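You operate a simulated robot arm through the tools that you are given. There is no shell and no other tool.

The job below is to be done with a simulated two-armed robot. You get a single attempt, and the scene is never put back.

TASK
Pick up the brush from the top of the blue cabinet with one hand, pass it to the other hand and put it on the brown table.

It is judged by the outcome, as a careful person would: the job done as asked, and still so three seconds after it is handed in. It fails if anything else is knocked over, pushed out of place, dropped, spilled or broken.

THE ROBOT
Two 7-joint arms with two-finger parallel grippers on one trunk, on a base that moves. Base frame: it is fixed to the floor where the robot stands at the start and does not move with it; the origin is under the middle of the robot, x ahead of it, y to its left, z up. Lengths are in cm, angles in degrees, forces in N, time in s.
The left shoulder is at the start at [7.1, 15.6, 100.5], the right one opposite. Each reaches about 123.1 cm from its shoulder. Places, roughly: brown table [-240, 290, 70]. Payload 3.91 kg a hand.
Tool frame (each hand has its own): the origin (TCP) lies between the finger pads and is the grasp point; the fingertips stand 3 cm ahead of it; z points along the fingers, y is the line along which they close. Largest opening 11 cm; finger width 2, thickness 1; the body of the gripper, 4.8 by 11.2 cm, starts 5.5 cm behind the TCP.
Orientation is that of the tool frame in the base frame, as a unit quaternion [w, x, y, z]. With the fingers straight down and closing along the base's y, the tool's x points along the base's -x, its y along +y and its z along -z.

THE INTERFACE
- The arms move only by the tool nudge_tool. It takes "left_series", "right_series" or both (then of equal length, played together; a hand with none holds still); each is a list of rows, each a list of 7 numbers: the shift along the base's x, y, z in cm, then the turn, a rotation vector about the base's x, y, z in degrees, then the opening, from 0 (shut) to 1 (fully open). In form: [[x, y, z, rx, ry, rz, grip], ...]. A call has 1 to 20 rows; each row shifts and turns the commanded pose from where the row before left it. A row lasts 0.2 s, in which the tool goes at most 5 cm and 8.6 degrees; a call with a longer step from one row to the next is refused whole, and so is a gripper value outside its range. A pose out of reach is approached as far as the arm can. The call stops where the force on the tool passes 40 N (or 10 N more than at its start, if that is more) or the arm is blocked; 0.2 s more then pass. The fingers move at their own pace (about 10.8 cm/s each) and stop on an object; they squeeze with about 24 N. The grip force told is the motor's: it shows also when the fingers shut on nothing. Time passes only in rows, and 0.2 s behind the last, so rows that do not move let the fingers close. It gives the time, the measured TCP pose, the force on the tool (base axes), the opening and the grip force at its end, in the units of the frame above (readings bear some noise), with the torque about the TCP (base axes, N m) and any sound that the robot's microphone picked up.
- Cameras (640 x 400 px; columns grow to the right, rows downward): "scene" is now at [12.07, -0.64, 121.94]; the picture's right is [0.01, -1.00, 0.00], its down [-0.78, -0.01, -0.63] and it looks along [0.63, 0.00, -0.78] (base axes); focal length 291 px, centre (320, 200). "left" rides on the left gripper at [7.2, -1.7, -10.3] in its tool frame; the picture's right is [0.23, 0.97, 0.00], its down [-0.76, 0.18, -0.62] and it looks along [-0.61, 0.14, 0.78] (tool axes); focal length 222 px, centre (320, 200). "right" rides on the right gripper at [7.2, 1.7, -10.3] in its tool frame; the picture's right is [-0.23, 0.97, 0.00], its down [-0.76, -0.18, -0.62] and it looks along [-0.61, -0.14, 0.78] (tool axes); focal length 222 px, centre (320, 200). There is no depth. A picture from a camera that has moved, and an enlarged one, comes with that camera's place and axes in the base frame and with its lens. The place of the scene camera against the robot may be out by one fixed shift of up to 1.8 cm in any direction.
- grab_frame(camera): a new picture of that camera. The clock stands still meanwhile.
- move_column(by): slides the trunk up (or, below 0, down) by that many cm; the arms and the scene camera ride with it, the base frame stays. It gives what a move gives, with no picture.
- drive_base(legs): drives the robot by 1 to 6 legs, each [ahead, left, turn to the left] in cm, cm and degrees, along the robot's own axes; the way and the turn of a leg run together, so that a leg with both is an arc; at most 150 cm and 180 degrees a leg. The arms and the cameras ride along, it lands a little off, and it stops where it bumps. It gives what a move gives.
- aim_head(pan, tilt): turns the head with the scene camera to pan (to the left, within 86 degrees either way) and tilt (down, from -29 to 69), counted from straight ahead of the robot. It gives what a move gives.
- enlarge(camera, box): a new picture of the part [left, top, right, bottom] of that camera's present view, enlarged. The clock stands still meanwhile.
- close_job(): hands the job in; it is judged then, once.

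Nothing tells you exact positions but the pictures and the camera data. Unless the task says otherwise, let go and move clear before handing in.

The tools are called after "Call:" as a command line: name --argument value ..., lists and objects as JSON in quotes. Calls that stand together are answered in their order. nudge_tool: Moves the arms, as the interface text tells. Its arguments: {"type":"object","properties":{"left_series":{"type":"array","items":{"type":"array","items":{"type":"number"}}},"right_series":{"type":"array","items":{"type":"array","items":{"type":"number"}}}},"required":[]} The other tools are called the same way: move_column (by) moves the trunk up or down; drive_base (legs) drives the base; aim_head (pan, tilt) turns the head that bears the scene camera; grab_frame (camera) takes a picture; enlarge (camera, box) takes an enlarged picture of a part of a camera's view; close_job () hands the job in.

At the start:

```text
time_s: 0.0
left_tool_pos: [73.99, 38.8, 63.67]
left_ee_rot: [0.0, -0.001, 1.0, 0.0]
left_contact_force: [-0.1, -0.6, -0.1]
left_wrist_torque: [-0.01, -0.01, -0.02]
left_width: 11.01
left_grip_force: 0.0
right_tool_pos: [83.55, -29.93, 64.9]
right_ee_rot: [0.001, 0.0, 1.0, 0.0]
right_contact_force: [0.3, -0.1, 0.4]
right_wrist_torque: [-0.03, -0.04, 0.0]
right_width: 11.01
right_grip_force: 0.1
trunk travel left (down, up): [-45.0, 49.0]
robot x, y, heading: [-0.03, 0.35, 0.1]
head pan, tilt (commanded): [0.4, 50.9]
```

scene: 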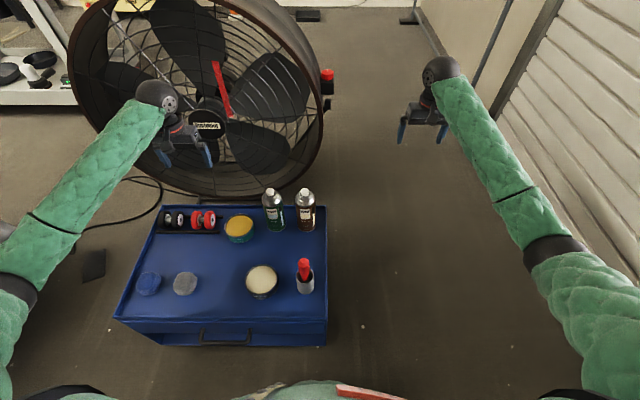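
right: 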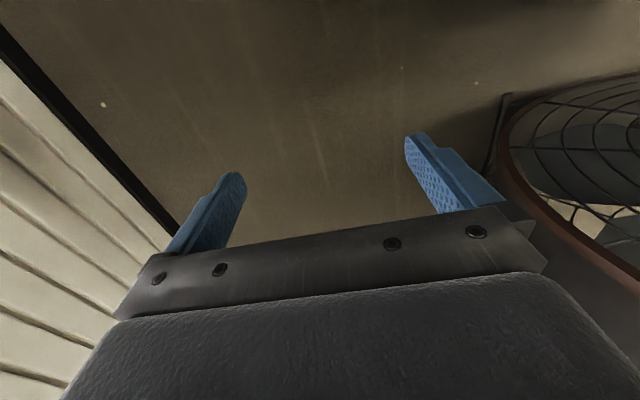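
left: 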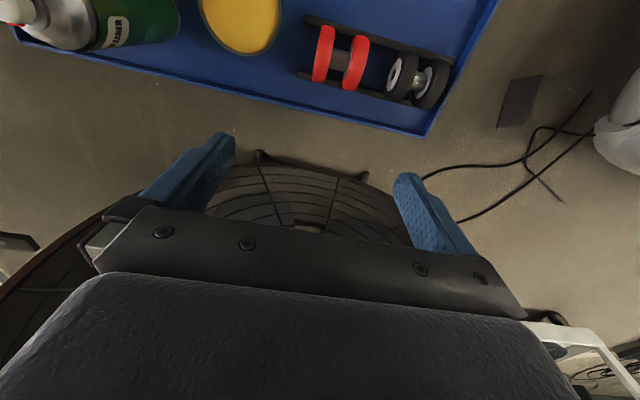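

I see a blue cabinet in front of the robot with several items on it and a large fan behind it; the brush may be the red-and-white item near the right edge of the top. I'll look closer before moving.

Call:
enlarge --camera "scene" --box '[220, 220, 340, 320]'

Call:
enlarge --camera "scene" --box '[110, 180, 340, 350]'

Call:
enlarge --camera "scene" --box '[0, 0, 340, 210]'

```text
4.00 times, centred on (280, 270) of scene
camera zoom: at [12.07, -0.64, 121.94], right [0.01, -1.0, 0.0], down [-0.78, -0.01, -0.63], along [0.63, 0.0, -0.78], focal length 1165 px, centre (480, -80)
```

zoom: 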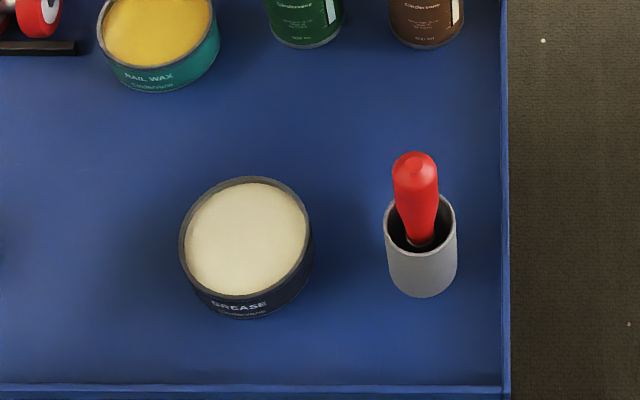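

```text
2.35 times, centred on (225, 265) of scene
camera zoom: at [12.07, -0.64, 121.94], right [0.01, -1.0, 0.0], down [-0.78, -0.01, -0.63], along [0.63, 0.0, -0.78], focal length 685 px, centre (544, 47)
```

zoom: 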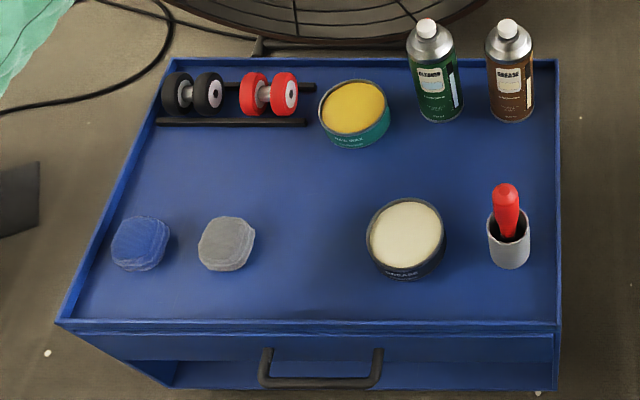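

```text
1.88 times, centred on (170, 105) of scene
camera zoom: at [12.07, -0.64, 121.94], right [0.01, -1.0, 0.0], down [-0.78, -0.01, -0.63], along [0.63, 0.0, -0.78], focal length 548 px, centre (602, 379)
```

zoom: 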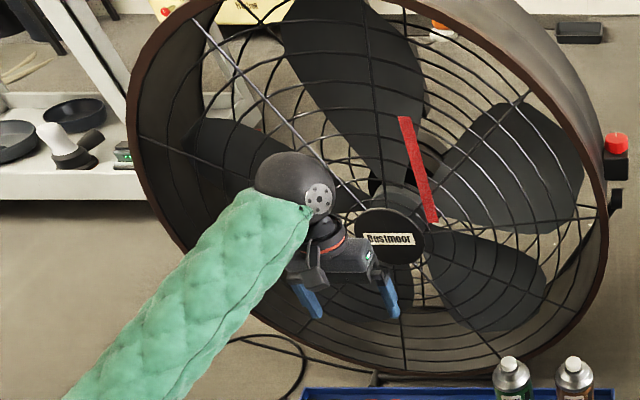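

The red-handled brush stands in a grey cup near the right front of the cabinet top, at roughly [46, 3, 47–56], and the cabinet rim is at z of about 39. I'll look around with the head now to learn the way to the brown table.

Call:
aim_head --pan 86 --tilt 20

Call:
grab_frame --camera "scene"

Call:
aim_head --pan 40 --tilt 25

Call:
grab_frame --camera "scene"

Call:
aim_head --pan -80 --tilt 25

Call:
grab_frame --camera "scene"

```text
time_s: 1.6
left_tool_pos: [73.95, 38.75, 63.7]
left_ee_rot: [0.0, 0.001, 1.0, 0.0]
left_contact_force: [-0.1, -0.3, -0.2]
left_wrist_torque: [-0.01, 0.03, 0.04]
left_width: 10.97
left_grip_force: 0.1
right_tool_pos: [83.49, -29.79, 64.98]
right_ee_rot: [0.001, 0.0, 1.0, 0.0]
right_contact_force: [0.1, 0.0, -0.6]
right_wrist_torque: [0.0, -0.04, 0.02]
right_width: 11.0
right_grip_force: 0.0
trunk travel left (down, up): [-45.0, 49.0]
robot x, y, heading: [0.21, 0.21, 0.1]
head pan, tilt (commanded): [85.9, 20.0]
```

```text
taken
camera scene: at [5.13, 8.6, 126.63], right [1.0, -0.07, 0.0], down [-0.03, -0.34, -0.94], along [0.07, 0.94, -0.34], focal length 291 px, centre (320, 200)
```

scene: 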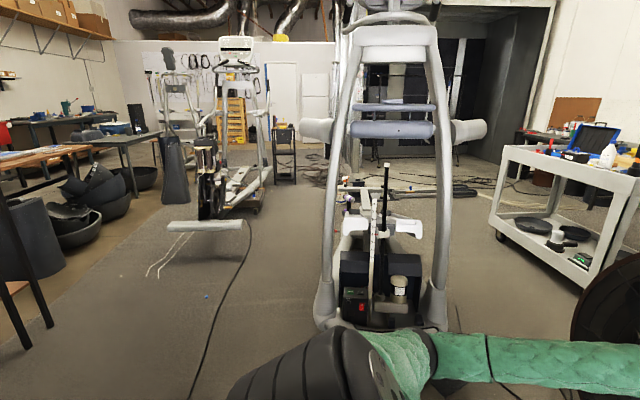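

```text
time_s: 2.7
left_tool_pos: [73.94, 38.77, 63.6]
left_ee_rot: [0.0, 0.0, 1.0, 0.0]
left_contact_force: [0.3, 0.2, 0.4]
left_wrist_torque: [-0.03, -0.01, 0.0]
left_width: 11.0
left_grip_force: 0.1
right_tool_pos: [83.42, -29.79, 64.82]
right_ee_rot: [-0.001, 0.0, 1.0, 0.0]
right_contact_force: [0.6, 0.2, -0.9]
right_wrist_torque: [-0.02, -0.07, 0.01]
right_width: 11.01
right_grip_force: 0.1
trunk travel left (down, up): [-45.0, 49.0]
robot x, y, heading: [0.09, 0.01, 0.0]
head pan, tilt (commanded): [40.0, 25.0]
```

```text
taken
camera scene: at [11.51, 5.24, 125.82], right [0.64, -0.77, 0.0], down [-0.32, -0.27, -0.91], along [0.69, 0.58, -0.42], focal length 291 px, centre (320, 200)
```

scene: 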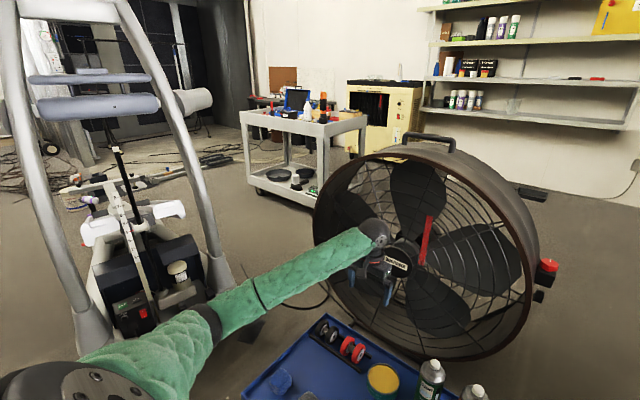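

```text
time_s: 4.7
left_tool_pos: [73.9, 38.74, 63.59]
left_ee_rot: [0.0, 0.0, 1.0, -0.001]
left_contact_force: [-0.1, -0.6, 1.1]
left_wrist_torque: [-0.01, -0.02, -0.01]
left_width: 11.01
left_grip_force: 0.0
right_tool_pos: [83.52, -29.83, 64.88]
right_ee_rot: [0.0, 0.0, 1.0, 0.0]
right_contact_force: [0.2, 0.0, 0.0]
right_wrist_torque: [-0.01, -0.01, 0.02]
right_width: 11.0
right_grip_force: 0.1
trunk travel left (down, up): [-45.0, 49.0]
robot x, y, heading: [0.0, -0.08, 0.1]
head pan, tilt (commanded): [-80.0, 25.0]
```

```text
taken
camera scene: at [6.06, -9.77, 125.82], right [-0.98, -0.17, 0.0], down [-0.07, 0.42, -0.91], along [0.16, -0.89, -0.42], focal length 291 px, centre (320, 200)
```

scene: 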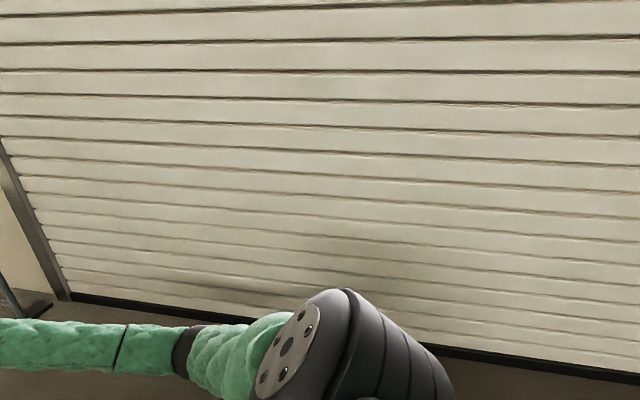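

The brown table is the wooden-topped one behind and to the left, with open floor on the way there. Next I turn the head back to the cabinet and bring the right hand back in x, clear of everything, to get a second view of the brush.

Call:
aim_head --pan 0 --tilt 50

Call:
nudge_tool --right_series '[[-4.5, 0, 1, 0, 0, 0, 1], [-4.5, 0, 1, 0, 0, 0, 1], [-4.5, 0, 1, 0, 0, 0, 1], [-4.5, 0, 1, 0, 0, 0, 1], [-4.5, 0, 1, 0, 0, 0, 1], [-4.5, 0, 1, 0, 0, 0, 1], [-4.5, 0, 1, 0, 0, 0, 1], [-4.5, 0, 1, 0, 0, 0, 1]]'

Call:
grab_frame --camera "scene"

Call:
grab_frame --camera "right"

```text
time_s: 6.3
left_tool_pos: [73.92, 38.7, 63.69]
left_ee_rot: [0.0, 0.0, 1.0, 0.0]
left_contact_force: [-0.9, 0.7, -1.0]
left_wrist_torque: [-0.01, 0.03, -0.03]
left_width: 11.01
left_grip_force: 0.1
right_tool_pos: [83.5, -29.84, 64.85]
right_ee_rot: [0.001, -0.001, 1.0, 0.0]
right_contact_force: [-0.6, -0.1, 0.1]
right_wrist_torque: [-0.03, 0.03, 0.01]
right_width: 11.02
right_grip_force: 0.1
trunk travel left (down, up): [-45.0, 49.0]
robot x, y, heading: [0.16, 0.2, 0.0]
head pan, tilt (commanded): [0.0, 50.0]
```

```text
time_s: 8.1
left_tool_pos: [73.85, 38.75, 63.63]
left_ee_rot: [0.0, -0.002, 1.0, 0.0]
left_contact_force: [-0.4, 0.6, 0.1]
left_wrist_torque: [0.03, 0.04, 0.0]
left_width: 10.98
left_grip_force: 0.1
right_tool_pos: [47.46, -29.97, 73.13]
right_ee_rot: [0.001, 0.001, 1.0, 0.0]
right_contact_force: [-0.6, -0.3, -0.4]
right_wrist_torque: [-0.01, 0.02, -0.01]
right_width: 11.0
right_grip_force: 0.0
trunk travel left (down, up): [-45.0, 49.0]
robot x, y, heading: [0.02, -0.27, 0.2]
head pan, tilt (commanded): [0.0, 50.0]
```

```text
taken
camera scene: at [12.09, -0.68, 122.08], right [0.0, -1.0, 0.0], down [-0.77, 0.0, -0.64], along [0.64, 0.0, -0.77], focal length 291 px, centre (320, 200)
```

scene: 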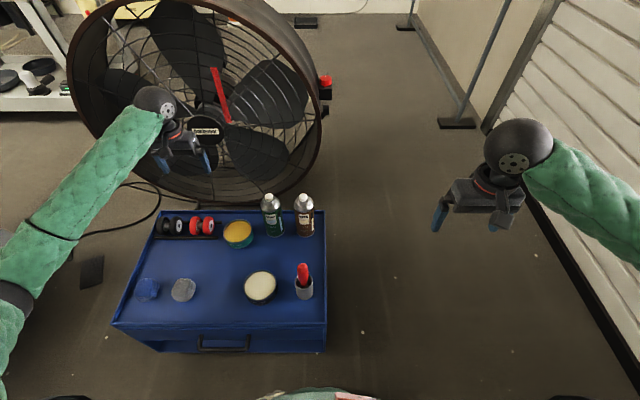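

```text
taken
camera right: at [40.12, -28.24, 83.39], right [0.23, 0.97, 0.0], down [0.76, -0.18, 0.62], along [0.61, -0.14, -0.78], focal length 222 px, centre (320, 200)
```

right: 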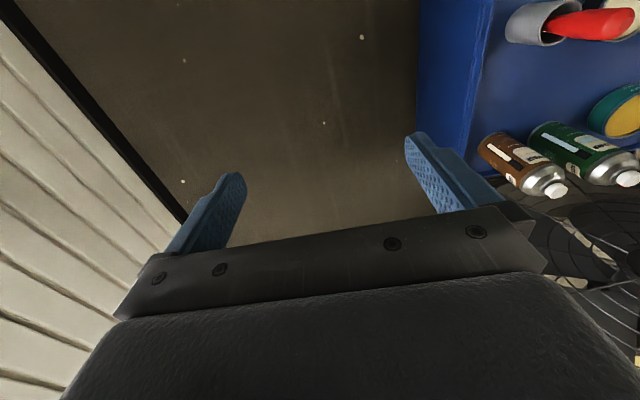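

The right wrist camera sees the cup and the handle at its upper right. I'll enlarge that in both cameras to triangulate the brush.

Call:
enlarge --camera "right" --box '[480, 0, 640, 100]'

Call:
enlarge --camera "scene" --box '[264, 245, 344, 305]'

```text
4.00 times, centred on (560, 50) of right
camera zoom: at [40.12, -28.24, 83.39], right [0.23, 0.97, 0.0], down [0.76, -0.18, 0.62], along [0.61, -0.14, -0.78], focal length 888 px, centre (-640, 800)
```

zoom: 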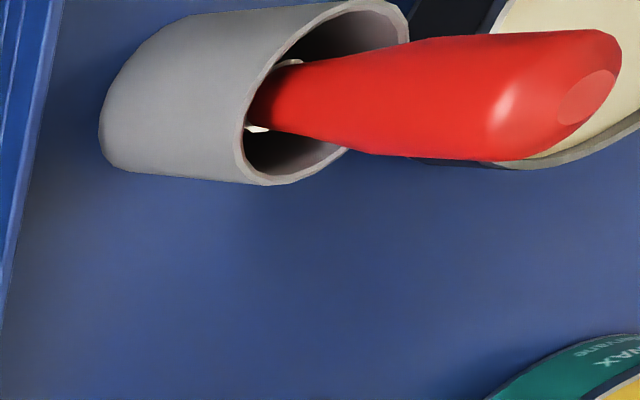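

```text
6.67 times, centred on (304, 275) of scene
camera zoom: at [12.09, -0.68, 122.08], right [0.0, -1.0, 0.0], down [-0.77, 0.0, -0.64], along [0.64, 0.0, -0.77], focal length 1941 px, centre (427, -300)
```

zoom: 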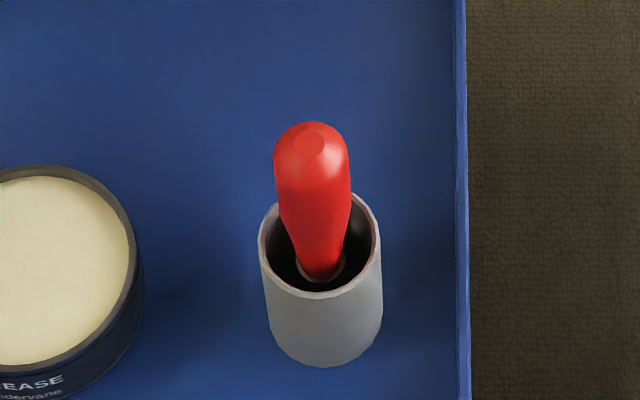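

Triangulating gives the handle top at about [47.7, 3.9, 53] and the cup rim at z of about 44.7, with the brush close to vertical. I'll move the right hand over it, staying high, and check from there.

Call:
nudge_tool --right_series '[[0, 4.2, 0, 0, 0, 0, 1], [0, 4.2, 0, 0, 0, 0, 1], [0, 4.2, 0, 0, 0, 0, 1], [0, 4.2, 0, 0, 0, 0, 1], [0, 4.2, 0, 0, 0, 0, 1], [0, 4.2, 0, 0, 0, 0, 0.7], [0, 4.2, 0, 0, 0, 0, 0.7], [0, 4.2, 0, 0, 0, 0, 0.7], [0, 0, 0, 0, 0, 0, 0.7]]'

Call:
grab_frame --camera "right"

Call:
grab_frame --camera "scene"

```text
time_s: 10.1
left_tool_pos: [73.97, 38.77, 63.74]
left_ee_rot: [-0.001, 0.0, 1.0, 0.0]
left_contact_force: [0.4, 0.5, 0.2]
left_wrist_torque: [0.0, 0.0, -0.05]
left_width: 10.99
left_grip_force: 0.0
right_tool_pos: [47.84, 3.53, 72.96]
right_ee_rot: [0.0, 0.0, 1.0, 0.0]
right_contact_force: [0.5, -0.3, 0.1]
right_wrist_torque: [-0.01, -0.01, 0.01]
right_width: 7.72
right_grip_force: 0.0
trunk travel left (down, up): [-45.0, 49.0]
robot x, y, heading: [-0.01, 0.25, 0.0]
head pan, tilt (commanded): [0.0, 50.0]
```

```text
taken
camera right: at [40.45, 5.36, 83.34], right [0.23, 0.97, 0.0], down [0.76, -0.18, 0.62], along [0.61, -0.14, -0.78], focal length 222 px, centre (320, 200)
```

right: 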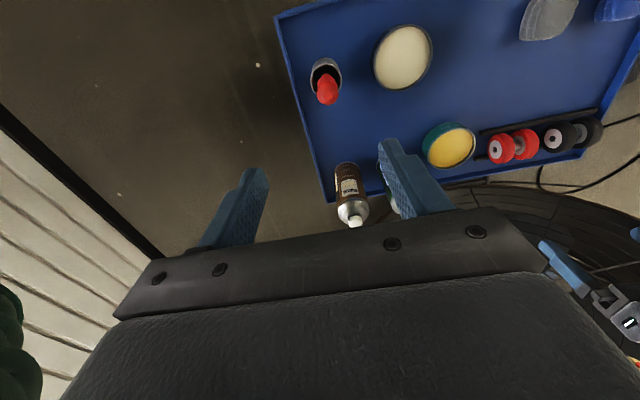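

```text
taken
camera scene: at [12.14, -0.7, 122.07], right [0.0, -1.0, 0.0], down [-0.77, 0.0, -0.64], along [0.64, 0.0, -0.77], focal length 291 px, centre (320, 200)
```

scene: 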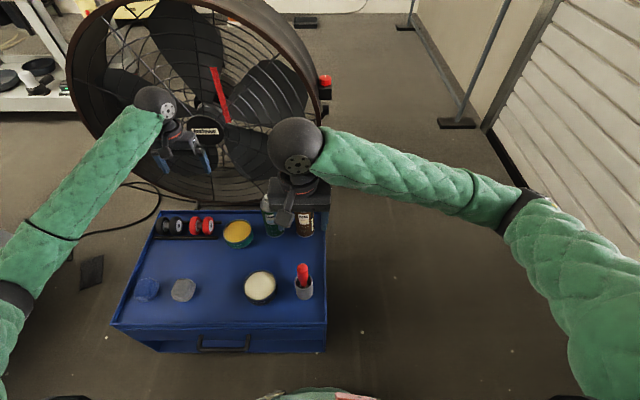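

The brush is now below the right hand. I'll enlarge the wrist view for a fine estimate of the handle top.

Call:
enlarge --camera "right" --box '[272, 40, 400, 120]'

```text
5.00 times, centred on (336, 80) of right
camera zoom: at [40.45, 5.36, 83.34], right [0.23, 0.97, 0.0], down [0.76, -0.18, 0.62], along [0.61, -0.14, -0.78], focal length 1111 px, centre (240, 800)
```

zoom: 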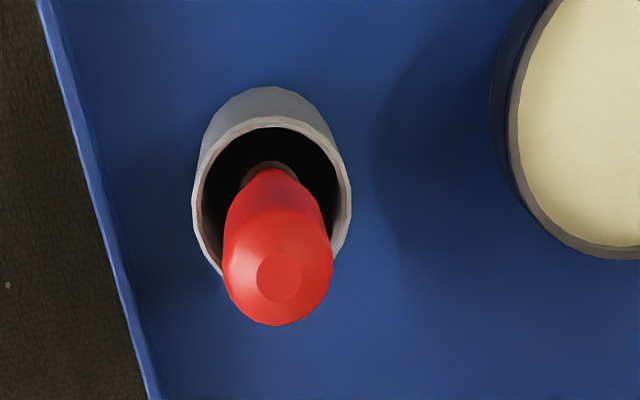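

The wrist views put the handle top at about [47.9, 4.85, 52.1] and the cup rim at about z 43.5. I'll align over it, come down to just above the handle and check again.

Call:
nudge_tool --right_series '[[0.4, 1.1, -3, 0, 0, 0, 0.7], [0, 0, -4, 0, 0, 0, 0.7], [0, 0, -4, 0, 0, 0, 0.7], [0, 0, -3, 0, 0, 0, 0.7], [0, 0, -1, 0, 0, 0, 0.7], [0, 0, 0, 0, 0, 0, 0.7]]'

Call:
grab_frame --camera "right"

Call:
enlarge --camera "scene" --box '[240, 180, 360, 320]'

```text
time_s: 11.5
left_tool_pos: [73.87, 38.7, 63.57]
left_ee_rot: [0.001, 0.0, 1.0, 0.0]
left_contact_force: [-0.5, 0.0, 0.9]
left_wrist_torque: [0.01, 0.0, 0.0]
left_width: 10.97
left_grip_force: 0.0
right_tool_pos: [47.68, 4.68, 57.88]
right_ee_rot: [0.0, -0.001, 1.0, 0.001]
right_contact_force: [0.1, 0.0, -0.2]
right_wrist_torque: [0.03, -0.01, -0.01]
right_width: 7.73
right_grip_force: 0.1
trunk travel left (down, up): [-45.0, 49.0]
robot x, y, heading: [-0.17, -0.03, 0.1]
head pan, tilt (commanded): [0.0, 50.0]
```

```text
taken
camera right: at [40.51, 6.51, 68.2], right [0.23, 0.97, 0.0], down [0.76, -0.18, 0.62], along [0.61, -0.14, -0.78], focal length 222 px, centre (320, 200)
```

right: 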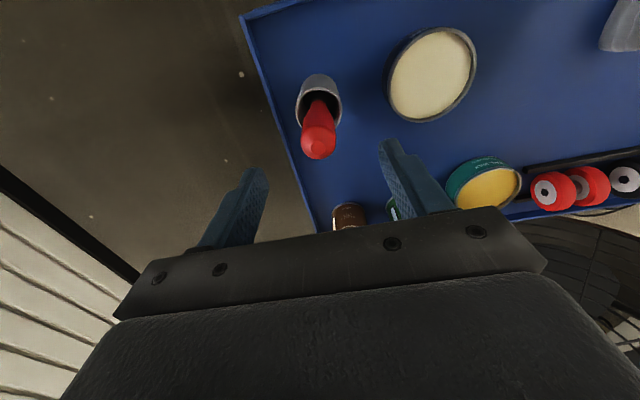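

```text
2.86 times, centred on (300, 250) of scene
camera zoom: at [12.15, -0.68, 122.07], right [0.0, -1.0, 0.0], down [-0.77, 0.0, -0.64], along [0.64, 0.0, -0.77], focal length 832 px, centre (377, 57)
```

zoom: 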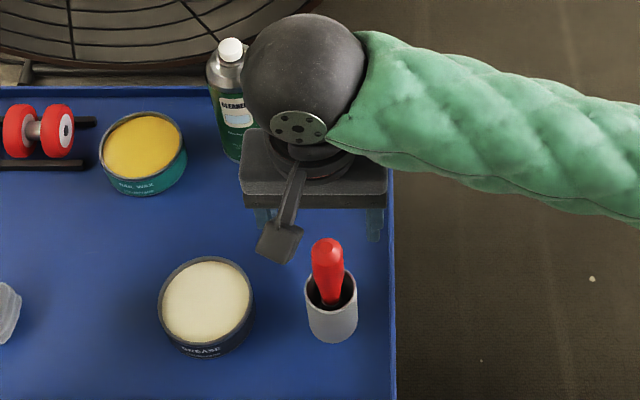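

The hand is just above the handle; I'll measure the handle against the finger midline in close-up.

Call:
enlarge --camera "right" --box '[240, 70, 400, 200]'

Call:
enlarge --camera "scene" --box '[270, 210, 330, 310]'

```text
3.08 times, centred on (320, 135) of right
camera zoom: at [40.51, 6.51, 68.2], right [0.23, 0.97, 0.0], down [0.76, -0.18, 0.62], along [0.61, -0.14, -0.78], focal length 684 px, centre (320, 400)
```

zoom: 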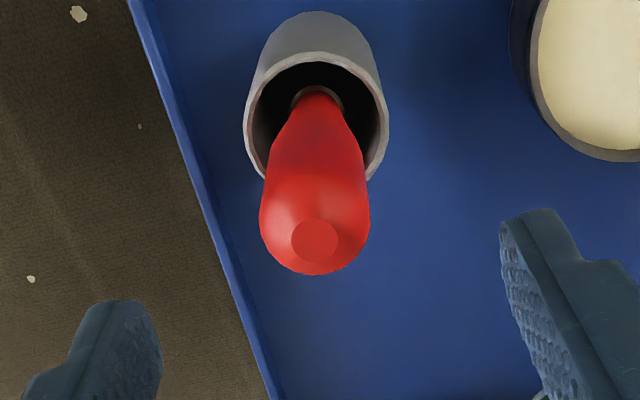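

```text
4.00 times, centred on (300, 260) of scene
camera zoom: at [12.15, -0.68, 122.07], right [0.0, -1.0, 0.0], down [-0.77, 0.0, -0.64], along [0.64, 0.0, -0.77], focal length 1165 px, centre (400, -40)
```

zoom: 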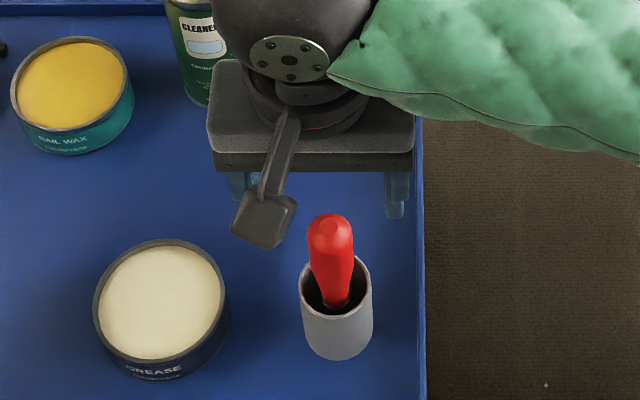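

The handle sits under the finger midline within a few millimetres. I'll correct slightly, lower over the handle and then close the fingers.

Call:
nudge_tool --right_series '[[0.2, -0.1, -2.4, 0, 0, 0, 0.7], [0, 0, -2.5, 0, 0, 0, 0.7], [0, 0, -2.5, 0, 0, 0, 0.7], [0, 0, -1.5, 0, 0, 0, 0.7], [0, 0, -0.5, 0, 0, 0, 0.7], [0, 0, 0, 0, 0, 0, 0.7]]'

Call:
grab_frame --camera "right"

Call:
grab_frame --camera "scene"

```text
time_s: 12.9
left_tool_pos: [73.88, 38.7, 63.58]
left_ee_rot: [0.0, 0.0, 1.0, 0.001]
left_contact_force: [0.4, 0.5, 0.3]
left_wrist_torque: [-0.01, 0.03, -0.01]
left_width: 11.0
left_grip_force: 0.0
right_tool_pos: [48.1, 4.83, 48.55]
right_ee_rot: [0.0, 0.0, 1.0, 0.001]
right_contact_force: [-0.6, 0.0, -1.2]
right_wrist_torque: [0.02, 0.02, -0.03]
right_width: 7.68
right_grip_force: 0.1
trunk travel left (down, up): [-45.0, 49.0]
robot x, y, heading: [-0.0, -0.28, 0.0]
head pan, tilt (commanded): [0.0, 50.0]
```

```text
taken
camera right: at [40.8, 6.5, 58.8], right [0.23, 0.97, 0.0], down [0.76, -0.18, 0.62], along [0.61, -0.14, -0.78], focal length 222 px, centre (320, 200)
```

right: 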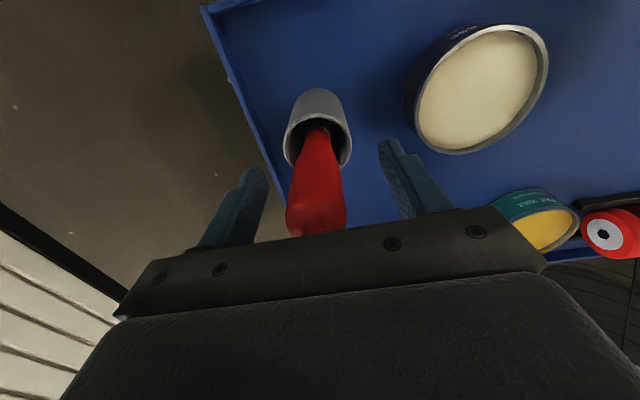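

```text
taken
camera scene: at [12.15, -0.68, 122.07], right [0.0, -1.0, 0.0], down [-0.77, 0.0, -0.64], along [0.64, 0.0, -0.77], focal length 291 px, centre (320, 200)
```

scene: 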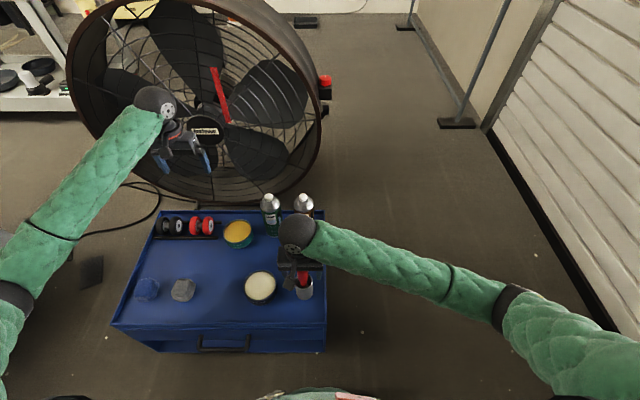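

The handle is centred between the fingers with the tips above the cup rim. I'll close the right gripper now.

Call:
nudge_tool --right_series '[[0, 0, 0, 0, 0, 0, 0.4], [0, 0, 0, 0, 0, 0, 0.2], [0, 0, 0, 0, 0, 0, 0], [0, 0, 0, 0, 0, 0, 0], [0, 0, 0, 0, 0, 0, 0]]'

Call:
grab_frame --camera "right"

```text
time_s: 14.1
left_tool_pos: [74.01, 38.78, 63.65]
left_ee_rot: [0.0, -0.001, 1.0, 0.0]
left_contact_force: [-0.6, -0.5, -0.2]
left_wrist_torque: [-0.01, 0.0, 0.0]
left_width: 11.01
left_grip_force: 0.1
right_tool_pos: [48.02, 4.75, 48.44]
right_ee_rot: [0.0, 0.0, 1.0, 0.0]
right_contact_force: [0.5, 0.1, -0.2]
right_wrist_torque: [-0.03, -0.01, 0.01]
right_width: 2.88
right_grip_force: 24.4
trunk travel left (down, up): [-45.0, 49.0]
robot x, y, heading: [-0.27, 0.17, 0.0]
head pan, tilt (commanded): [0.0, 50.0]
```

```text
taken
camera right: at [40.79, 6.5, 58.8], right [0.23, 0.97, 0.0], down [0.76, -0.18, 0.62], along [0.61, -0.14, -0.78], focal length 222 px, centre (320, 200)
```

right: 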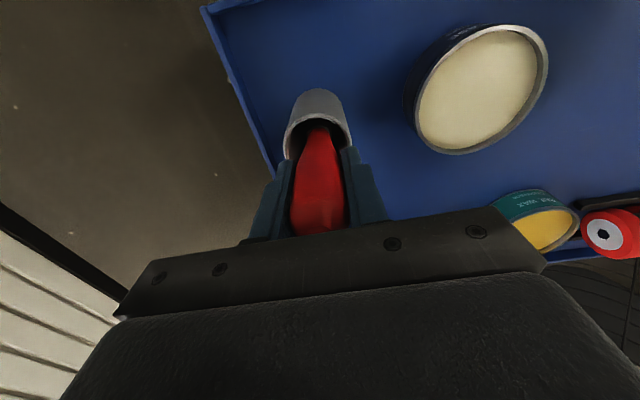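

The handle is gripped at 2.9 cm width with 24 N. I'll lift slowly straight up and watch that the cup stays.

Call:
nudge_tool --right_series '[[0, 0, 0.5, 0, 0, 0, 0], [0, 0, 0.5, 0, 0, 0, 0], [0, 0, 1, 0, 0, 0, 0], [0, 0, 1, 0, 0, 0, 0], [0, 0, 0, 0, 0, 0, 0]]'

Call:
grab_frame --camera "right"

Call:
enlarge --camera "scene" --box '[240, 210, 360, 320]'

```text
time_s: 15.3
left_tool_pos: [74.0, 38.75, 63.59]
left_ee_rot: [0.0, 0.0, 1.0, 0.0]
left_contact_force: [0.2, 0.1, -0.1]
left_wrist_torque: [0.01, -0.02, 0.02]
left_width: 10.99
left_grip_force: 0.0
right_tool_pos: [48.1, 4.68, 51.37]
right_ee_rot: [0.0, 0.0, 1.0, 0.0]
right_contact_force: [-0.5, -0.4, -0.7]
right_wrist_torque: [0.02, -0.01, -0.03]
right_width: 2.88
right_grip_force: 23.8
trunk travel left (down, up): [-45.0, 49.0]
robot x, y, heading: [0.09, -0.25, 0.0]
head pan, tilt (commanded): [0.0, 50.0]
```

```text
taken
camera right: at [40.8, 6.44, 61.74], right [0.23, 0.97, 0.0], down [0.76, -0.18, 0.62], along [0.61, -0.14, -0.78], focal length 222 px, centre (320, 200)
```

right: 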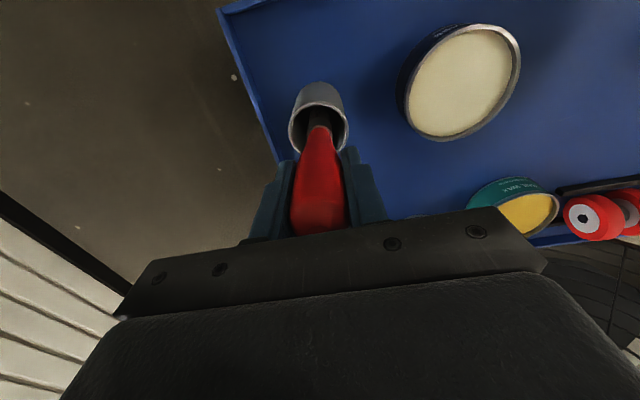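

```text
3.64 times, centred on (300, 265) of scene
camera zoom: at [12.15, -0.68, 122.07], right [0.0, -1.0, 0.0], down [-0.77, 0.0, -0.64], along [0.64, 0.0, -0.77], focal length 1059 px, centre (393, -36)
```

zoom: 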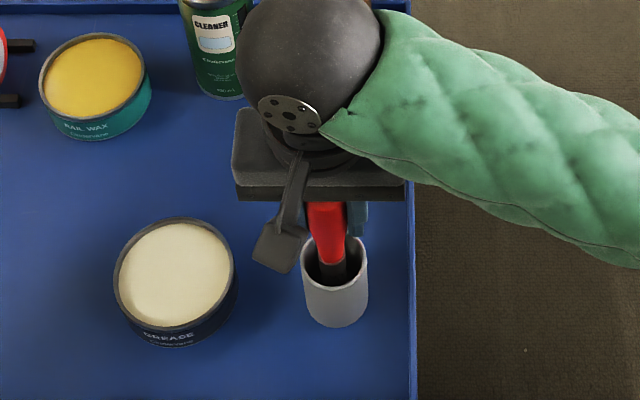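

The brush slides out while the cup stays in place. I'll keep lifting straight up, well clear of the cup.

Call:
nudge_tool --right_series '[[0, 0, 1, 0, 0, 0, 0], [0, 0, 1, 0, 0, 0, 0], [0, 0, 1, 0, 0, 0, 0], [0, 0, 1, 0, 0, 0, 0], [0, 0, 1.5, 0, 0, 0, 0], [0, 0, 1.5, 0, 0, 0, 0], [0, 0, 2, 0, 0, 0, 0], [0, 0, 2.5, 0, 0, 0, 0], [0, 0, 3, 0, 0, 0, 0], [0, 0, 3, 0, 0, 0, 0], [0, 0, 3, 0, 0, 0, 0], [0, 0, 3, 0, 0, 0, 0], [0, 0, 3, 0, 0, 0, 0], [0, 0, 2, 0, 0, 0, 0], [0, 0, 0, 0, 0, 0, 0]]'

Call:
grab_frame --camera "right"

Call:
grab_frame --camera "scene"

Call:
grab_frame --camera "left"

```text
time_s: 18.5
left_tool_pos: [73.96, 38.78, 63.6]
left_ee_rot: [0.0, 0.001, 1.0, 0.001]
left_contact_force: [0.8, 0.4, 0.6]
left_wrist_torque: [-0.01, 0.01, -0.02]
left_width: 11.02
left_grip_force: 0.2
right_tool_pos: [47.95, 4.61, 80.26]
right_ee_rot: [0.0, 0.0, 1.0, -0.001]
right_contact_force: [0.2, 0.3, -0.4]
right_wrist_torque: [0.02, -0.02, 0.03]
right_width: 2.89
right_grip_force: 24.5
trunk travel left (down, up): [-45.0, 49.0]
robot x, y, heading: [0.05, 0.28, 0.0]
head pan, tilt (commanded): [0.0, 50.0]
```

```text
taken
camera right: at [40.71, 6.29, 90.42], right [0.23, 0.97, 0.0], down [0.76, -0.18, 0.62], along [0.61, -0.14, -0.78], focal length 222 px, centre (320, 200)
```

right: 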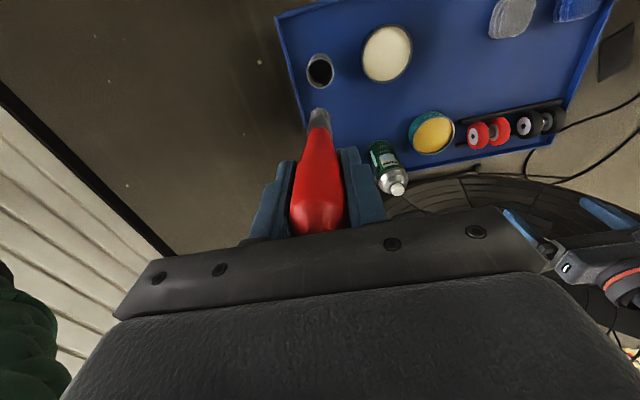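

```text
taken
camera scene: at [12.16, -0.69, 122.06], right [0.0, -1.0, 0.0], down [-0.77, 0.0, -0.64], along [0.64, 0.0, -0.77], focal length 291 px, centre (320, 200)
```

scene: 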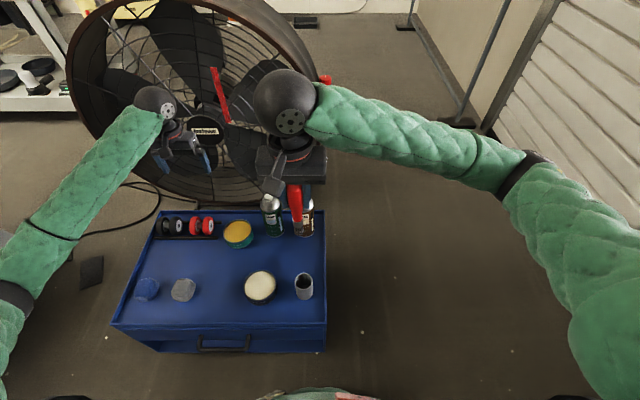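

```text
taken
camera left: at [66.66, 37.1, 73.95], right [-0.23, 0.97, 0.0], down [0.76, 0.18, 0.62], along [0.61, 0.14, -0.78], focal length 222 px, centre (320, 200)
```

left: 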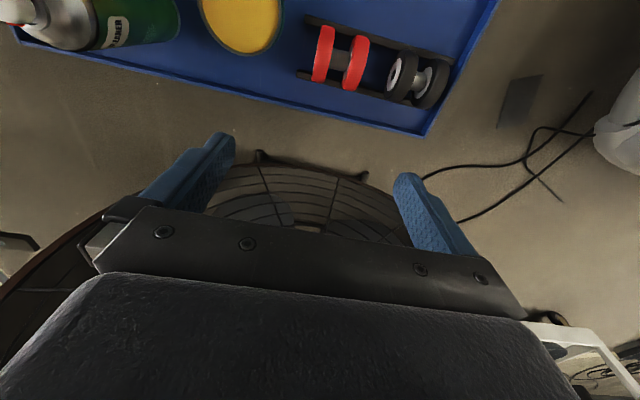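

The brush is free of the cup and held by the right hand; the cup is undisturbed. I'll look closely at the brush to decide where the left hand should grip it.

Call:
enlarge --camera "right" --box '[256, 90, 384, 240]'

Call:
enlarge --camera "scene" --box '[240, 140, 360, 260]'

```text
2.67 times, centred on (320, 165) of right
camera zoom: at [40.71, 6.29, 90.42], right [0.23, 0.97, 0.0], down [0.76, -0.18, 0.62], along [0.61, -0.14, -0.78], focal length 592 px, centre (320, 293)
```

zoom: 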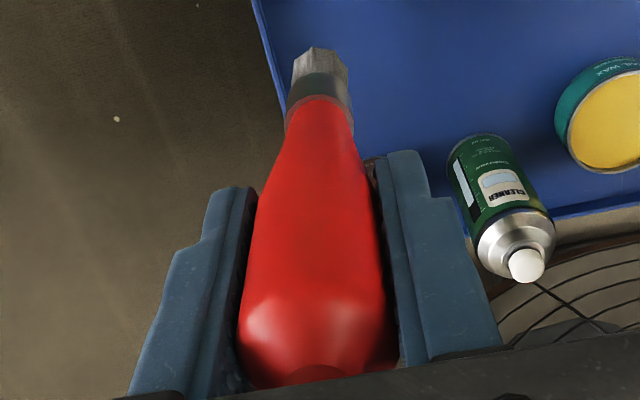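

```text
3.33 times, centred on (300, 200) of scene
camera zoom: at [12.16, -0.69, 122.06], right [0.0, -1.0, 0.0], down [-0.77, 0.0, -0.64], along [0.64, 0.0, -0.77], focal length 970 px, centre (387, 200)
```

zoom: 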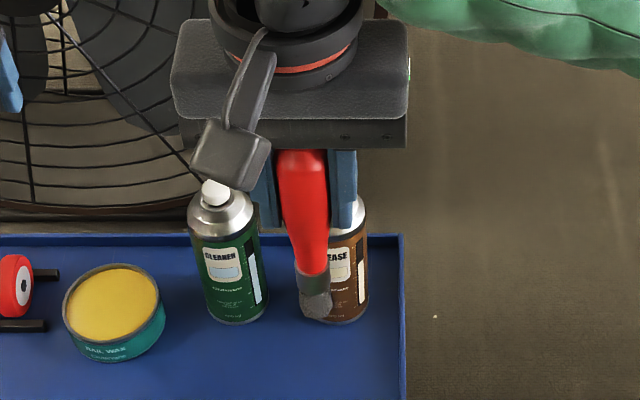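

The brush is about 17 cm long: wide handle top in the right fingers, tapering down to ferrule and bristles. I'll turn the right hand so the brush lies level and points left, so the left hand can take the lower handle from above.

Call:
nudge_tool --right_series '[[0, -1, 0.2, 7.5, 0, 0, 0], [0, -1, 0.2, 7.5, 0, 0, 0], [0, -1, 0.2, 7.5, 0, 0, 0], [0, -1, 0.2, 7.5, 0, 0, 0], [0, -1, 0.2, 7.5, 0, 0, 0], [0, -1, 0.2, 7.5, 0, 0, 0], [0, -1, 0.2, 7.5, 0, 0, 0], [0, -1, 0.2, 7.5, 0, 0, 0], [0, -1, 0.2, 7.5, 0, 0, 0], [0, -1, 0.2, 7.5, 0, 0, 0], [0, -1, 0.2, 7.5, 0, 0, 0], [0, -1, 0.2, 7.5, 0, 0, 0], [0, 0, 0, 0, 0, 0, 0]]'

Call:
grab_frame --camera "scene"

Call:
grab_frame --camera "right"

```text
time_s: 21.3
left_tool_pos: [73.87, 38.68, 63.65]
left_ee_rot: [0.0, 0.0, 1.0, 0.0]
left_contact_force: [0.4, 0.0, -0.4]
left_wrist_torque: [-0.03, 0.0, -0.01]
left_width: 10.97
left_grip_force: 0.0
right_tool_pos: [48.04, -7.35, 82.23]
right_ee_rot: [0.0, 0.001, 0.707, 0.707]
right_contact_force: [-0.7, 0.0, -1.1]
right_wrist_torque: [-0.01, -0.01, 0.02]
right_width: 2.9
right_grip_force: 24.5
trunk travel left (down, up): [-45.0, 49.0]
robot x, y, heading: [0.06, 0.04, -0.0]
head pan, tilt (commanded): [0.0, 50.0]
```

```text
taken
camera scene: at [12.14, -0.7, 122.07], right [0.0, -1.0, 0.0], down [-0.77, 0.0, -0.64], along [0.64, 0.0, -0.77], focal length 291 px, centre (320, 200)
```

scene: 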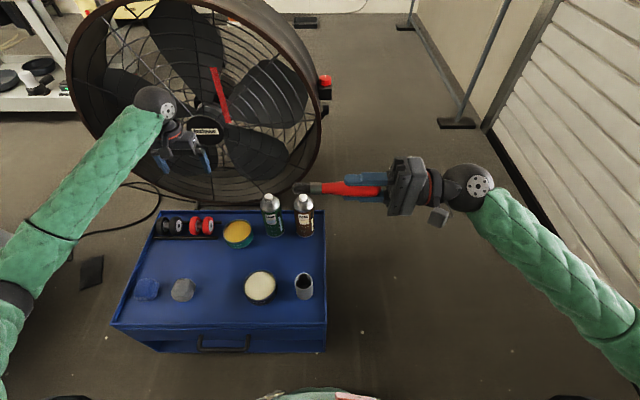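

```text
taken
camera right: at [40.82, -17.56, 83.94], right [0.23, 0.0, 0.97], down [0.76, -0.62, -0.18], along [0.61, 0.78, -0.14], focal length 222 px, centre (320, 200)
```

right: 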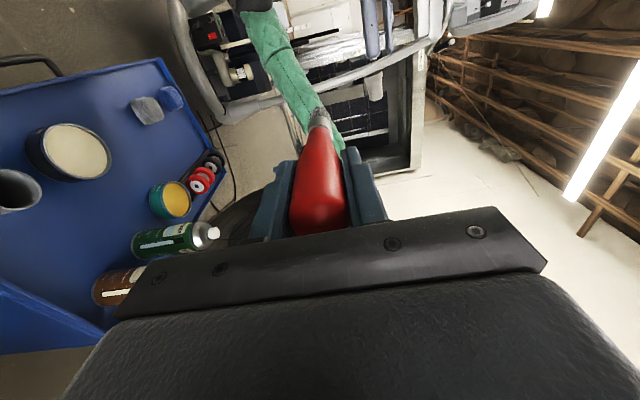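

The brush is now level, pointing left from the right hand. I'll bring the left hand in, raised and rolled so its fingers close across the brush, stopping short to the left of it.

Call:
nudge_tool --left_series '[[-3, -1, 3, 0, 0, -7.5, 0.8], [-3, -1, 3, 0, 0, -7.5, 0.8], [-3, -1, 3, 0, 0, -7.5, 0.8], [-3, -1, 3, 0, 0, -7.5, 0.8], [-3, -1, 3, 0, 0, -7.5, 0.8], [-3, -1, 3, 0, 0, -7.5, 0.8], [-3, -1, 3, 0, 0, -7.5, 0.8], [-3, -1, 3, 0, 0, -7.5, 0.8], [-2, -2, 3, 0, 0, -7.5, 0.8], [0, -4, 2, 0, 0, -7.5, 0.8], [0, -4, 2, 0, 0, -7.5, 0.8], [0, -3, 1.5, 0, 0, -7.5, 0.8], [0, 0, 0, 0, 0, 0, 0.8]]'

Call:
grab_frame --camera "scene"

Call:
grab_frame --camera "left"

Call:
grab_frame --camera "right"

```text
time_s: 24.1
left_tool_pos: [48.08, 17.64, 96.16]
left_ee_rot: [0.0, 0.708, 0.706, 0.0]
left_contact_force: [0.7, 0.5, 0.5]
left_wrist_torque: [0.03, 0.05, 0.02]
left_width: 8.82
left_grip_force: 0.0
right_tool_pos: [48.11, -7.22, 82.31]
right_ee_rot: [0.0, 0.0, 0.707, 0.708]
right_contact_force: [-0.3, 0.3, -0.8]
right_wrist_torque: [-0.03, 0.0, 0.0]
right_width: 2.88
right_grip_force: 24.0
trunk travel left (down, up): [-45.0, 49.0]
robot x, y, heading: [-0.15, -0.28, -0.2]
head pan, tilt (commanded): [0.0, 50.0]
```

```text
taken
camera scene: at [12.13, -0.67, 122.07], right [0.0, -1.0, 0.0], down [-0.77, 0.0, -0.64], along [0.64, 0.0, -0.77], focal length 291 px, centre (320, 200)
```

scene: 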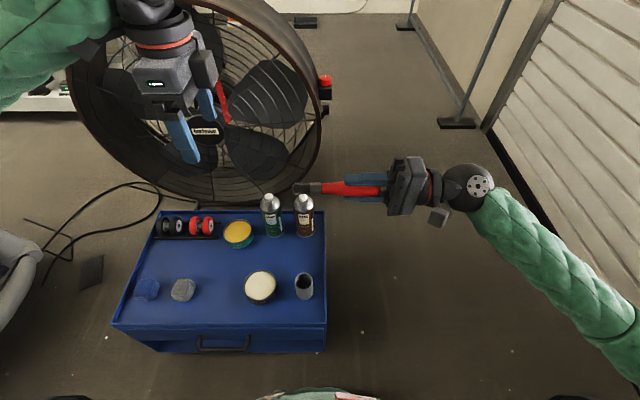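

```text
taken
camera left: at [46.33, 24.98, 106.55], right [0.97, 0.23, 0.0], down [0.18, -0.76, 0.62], along [0.14, -0.61, -0.78], focal length 222 px, centre (320, 200)
```

left: 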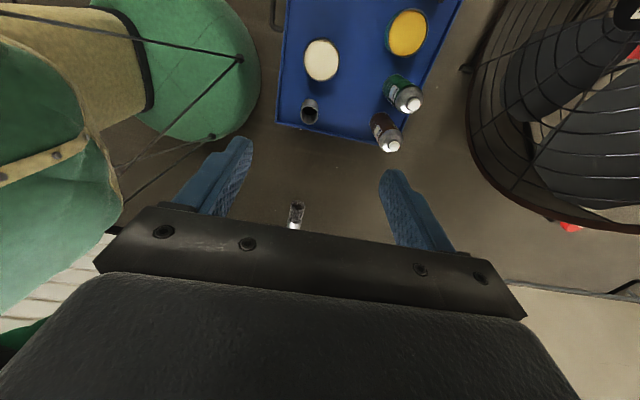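

```text
taken
camera right: at [40.8, -17.52, 83.96], right [0.23, 0.0, 0.97], down [0.76, -0.62, -0.18], along [0.61, 0.78, -0.14], focal length 222 px, centre (320, 200)
```

right: 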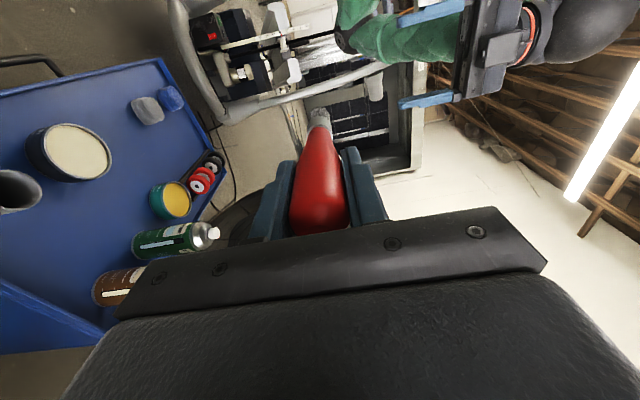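

The left hand has the right roll and stands left of and above the brush. I'll slide it over the lower handle at height and check.

Call:
nudge_tool --left_series '[[0, -3.8, 0, 0, 0, 0, 0.7], [0, -3.8, 0, 0, 0, 0, 0.7], [0, -3.8, -0.5, 0, 0, 0, 0.7], [0, -3.7, -1, 0, 0, 0, 0.7], [0, -3.6, -1, 0, 0, 0, 0.7], [0, 0, 0, 0, 0, 0, 0.7]]'

Call:
grab_frame --camera "scene"

Call:
grab_frame --camera "left"

Call:
grab_frame --camera "right"

```text
time_s: 25.5
left_tool_pos: [48.01, -1.22, 93.57]
left_ee_rot: [0.0, 0.707, 0.707, 0.0]
left_contact_force: [0.3, 0.2, -0.6]
left_wrist_torque: [0.0, -0.02, -0.01]
left_width: 7.68
left_grip_force: 0.0
right_tool_pos: [48.13, -7.3, 82.33]
right_ee_rot: [0.0, 0.0, 0.707, 0.707]
right_contact_force: [-0.1, 0.4, -1.6]
right_wrist_torque: [0.01, 0.02, 0.03]
right_width: 2.88
right_grip_force: 23.8
trunk travel left (down, up): [-45.0, 49.0]
robot x, y, heading: [0.27, -0.03, 0.2]
head pan, tilt (commanded): [0.0, 50.0]
```

```text
taken
camera scene: at [12.14, -0.67, 122.07], right [0.0, -1.0, 0.0], down [-0.77, 0.0, -0.64], along [0.64, 0.0, -0.77], focal length 291 px, centre (320, 200)
```

scene: 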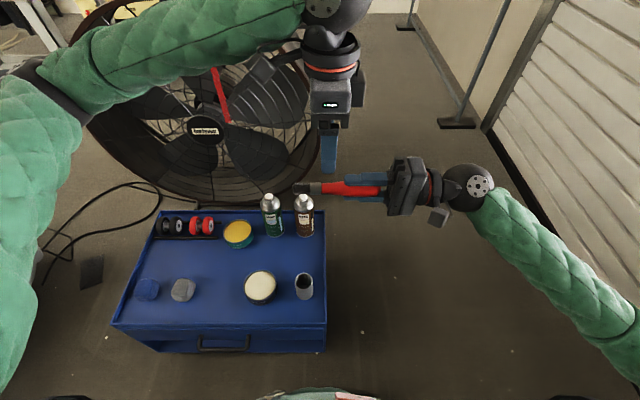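

```text
taken
camera left: at [46.24, 6.12, 104.05], right [0.97, 0.23, 0.0], down [0.18, -0.76, 0.62], along [0.14, -0.61, -0.78], focal length 222 px, centre (320, 200)
```

left: 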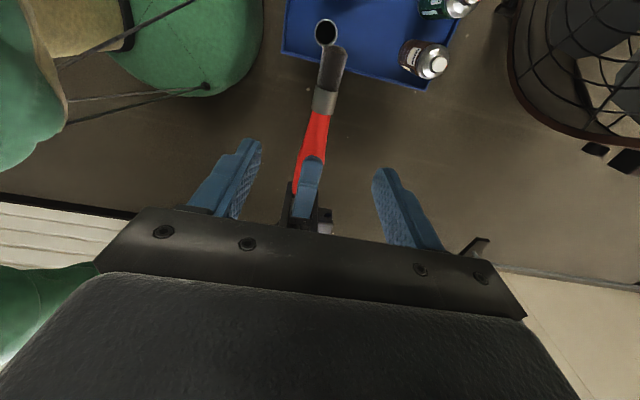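

```text
taken
camera right: at [40.81, -17.51, 83.96], right [0.23, 0.0, 0.97], down [0.76, -0.62, -0.18], along [0.61, 0.78, -0.14], focal length 222 px, centre (320, 200)
```

right: 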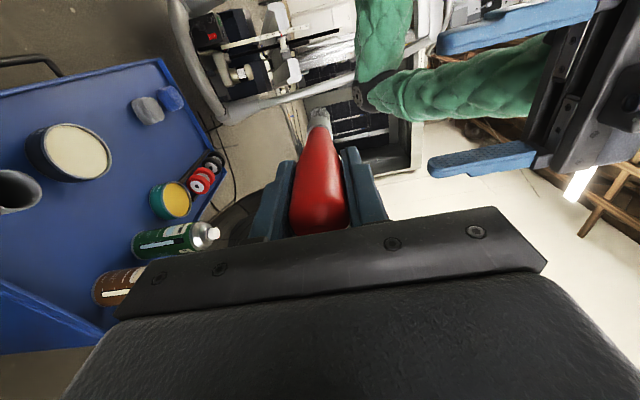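

The left hand is over the lower handle. I'll enlarge its view to place the grip precisely between the ferrule and the right fingertips.

Call:
enlarge --camera "left" --box '[240, 20, 400, 240]'

Call:
enlarge --camera "scene" --box '[270, 120, 430, 220]'

```text
1.82 times, centred on (320, 130) of left
camera zoom: at [46.24, 6.12, 104.05], right [0.97, 0.23, 0.0], down [0.18, -0.76, 0.62], along [0.14, -0.61, -0.78], focal length 404 px, centre (320, 327)
```

zoom: 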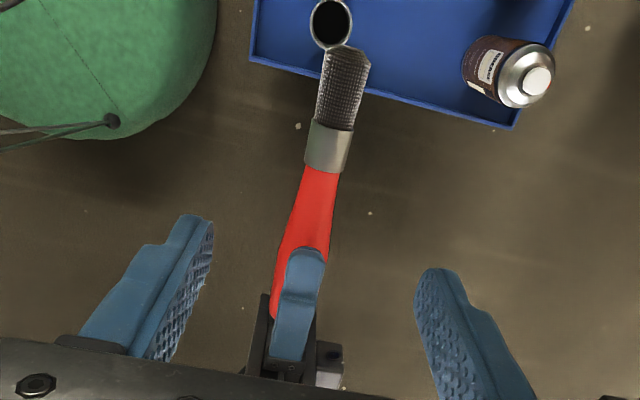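

```text
4.00 times, centred on (350, 170) of scene
camera zoom: at [12.14, -0.67, 122.07], right [0.0, -1.0, 0.0], down [-0.77, 0.0, -0.64], along [0.64, 0.0, -0.77], focal length 1165 px, centre (200, 320)
```

zoom: 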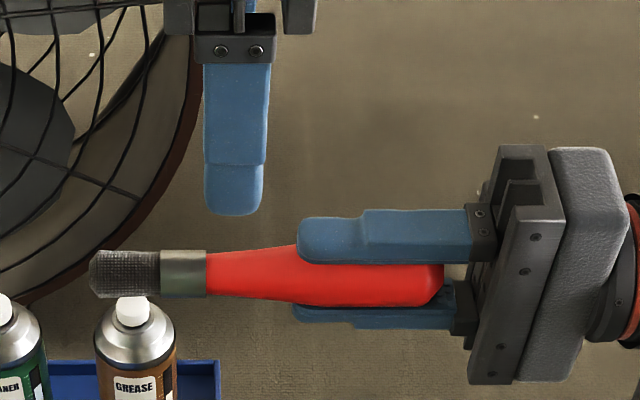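

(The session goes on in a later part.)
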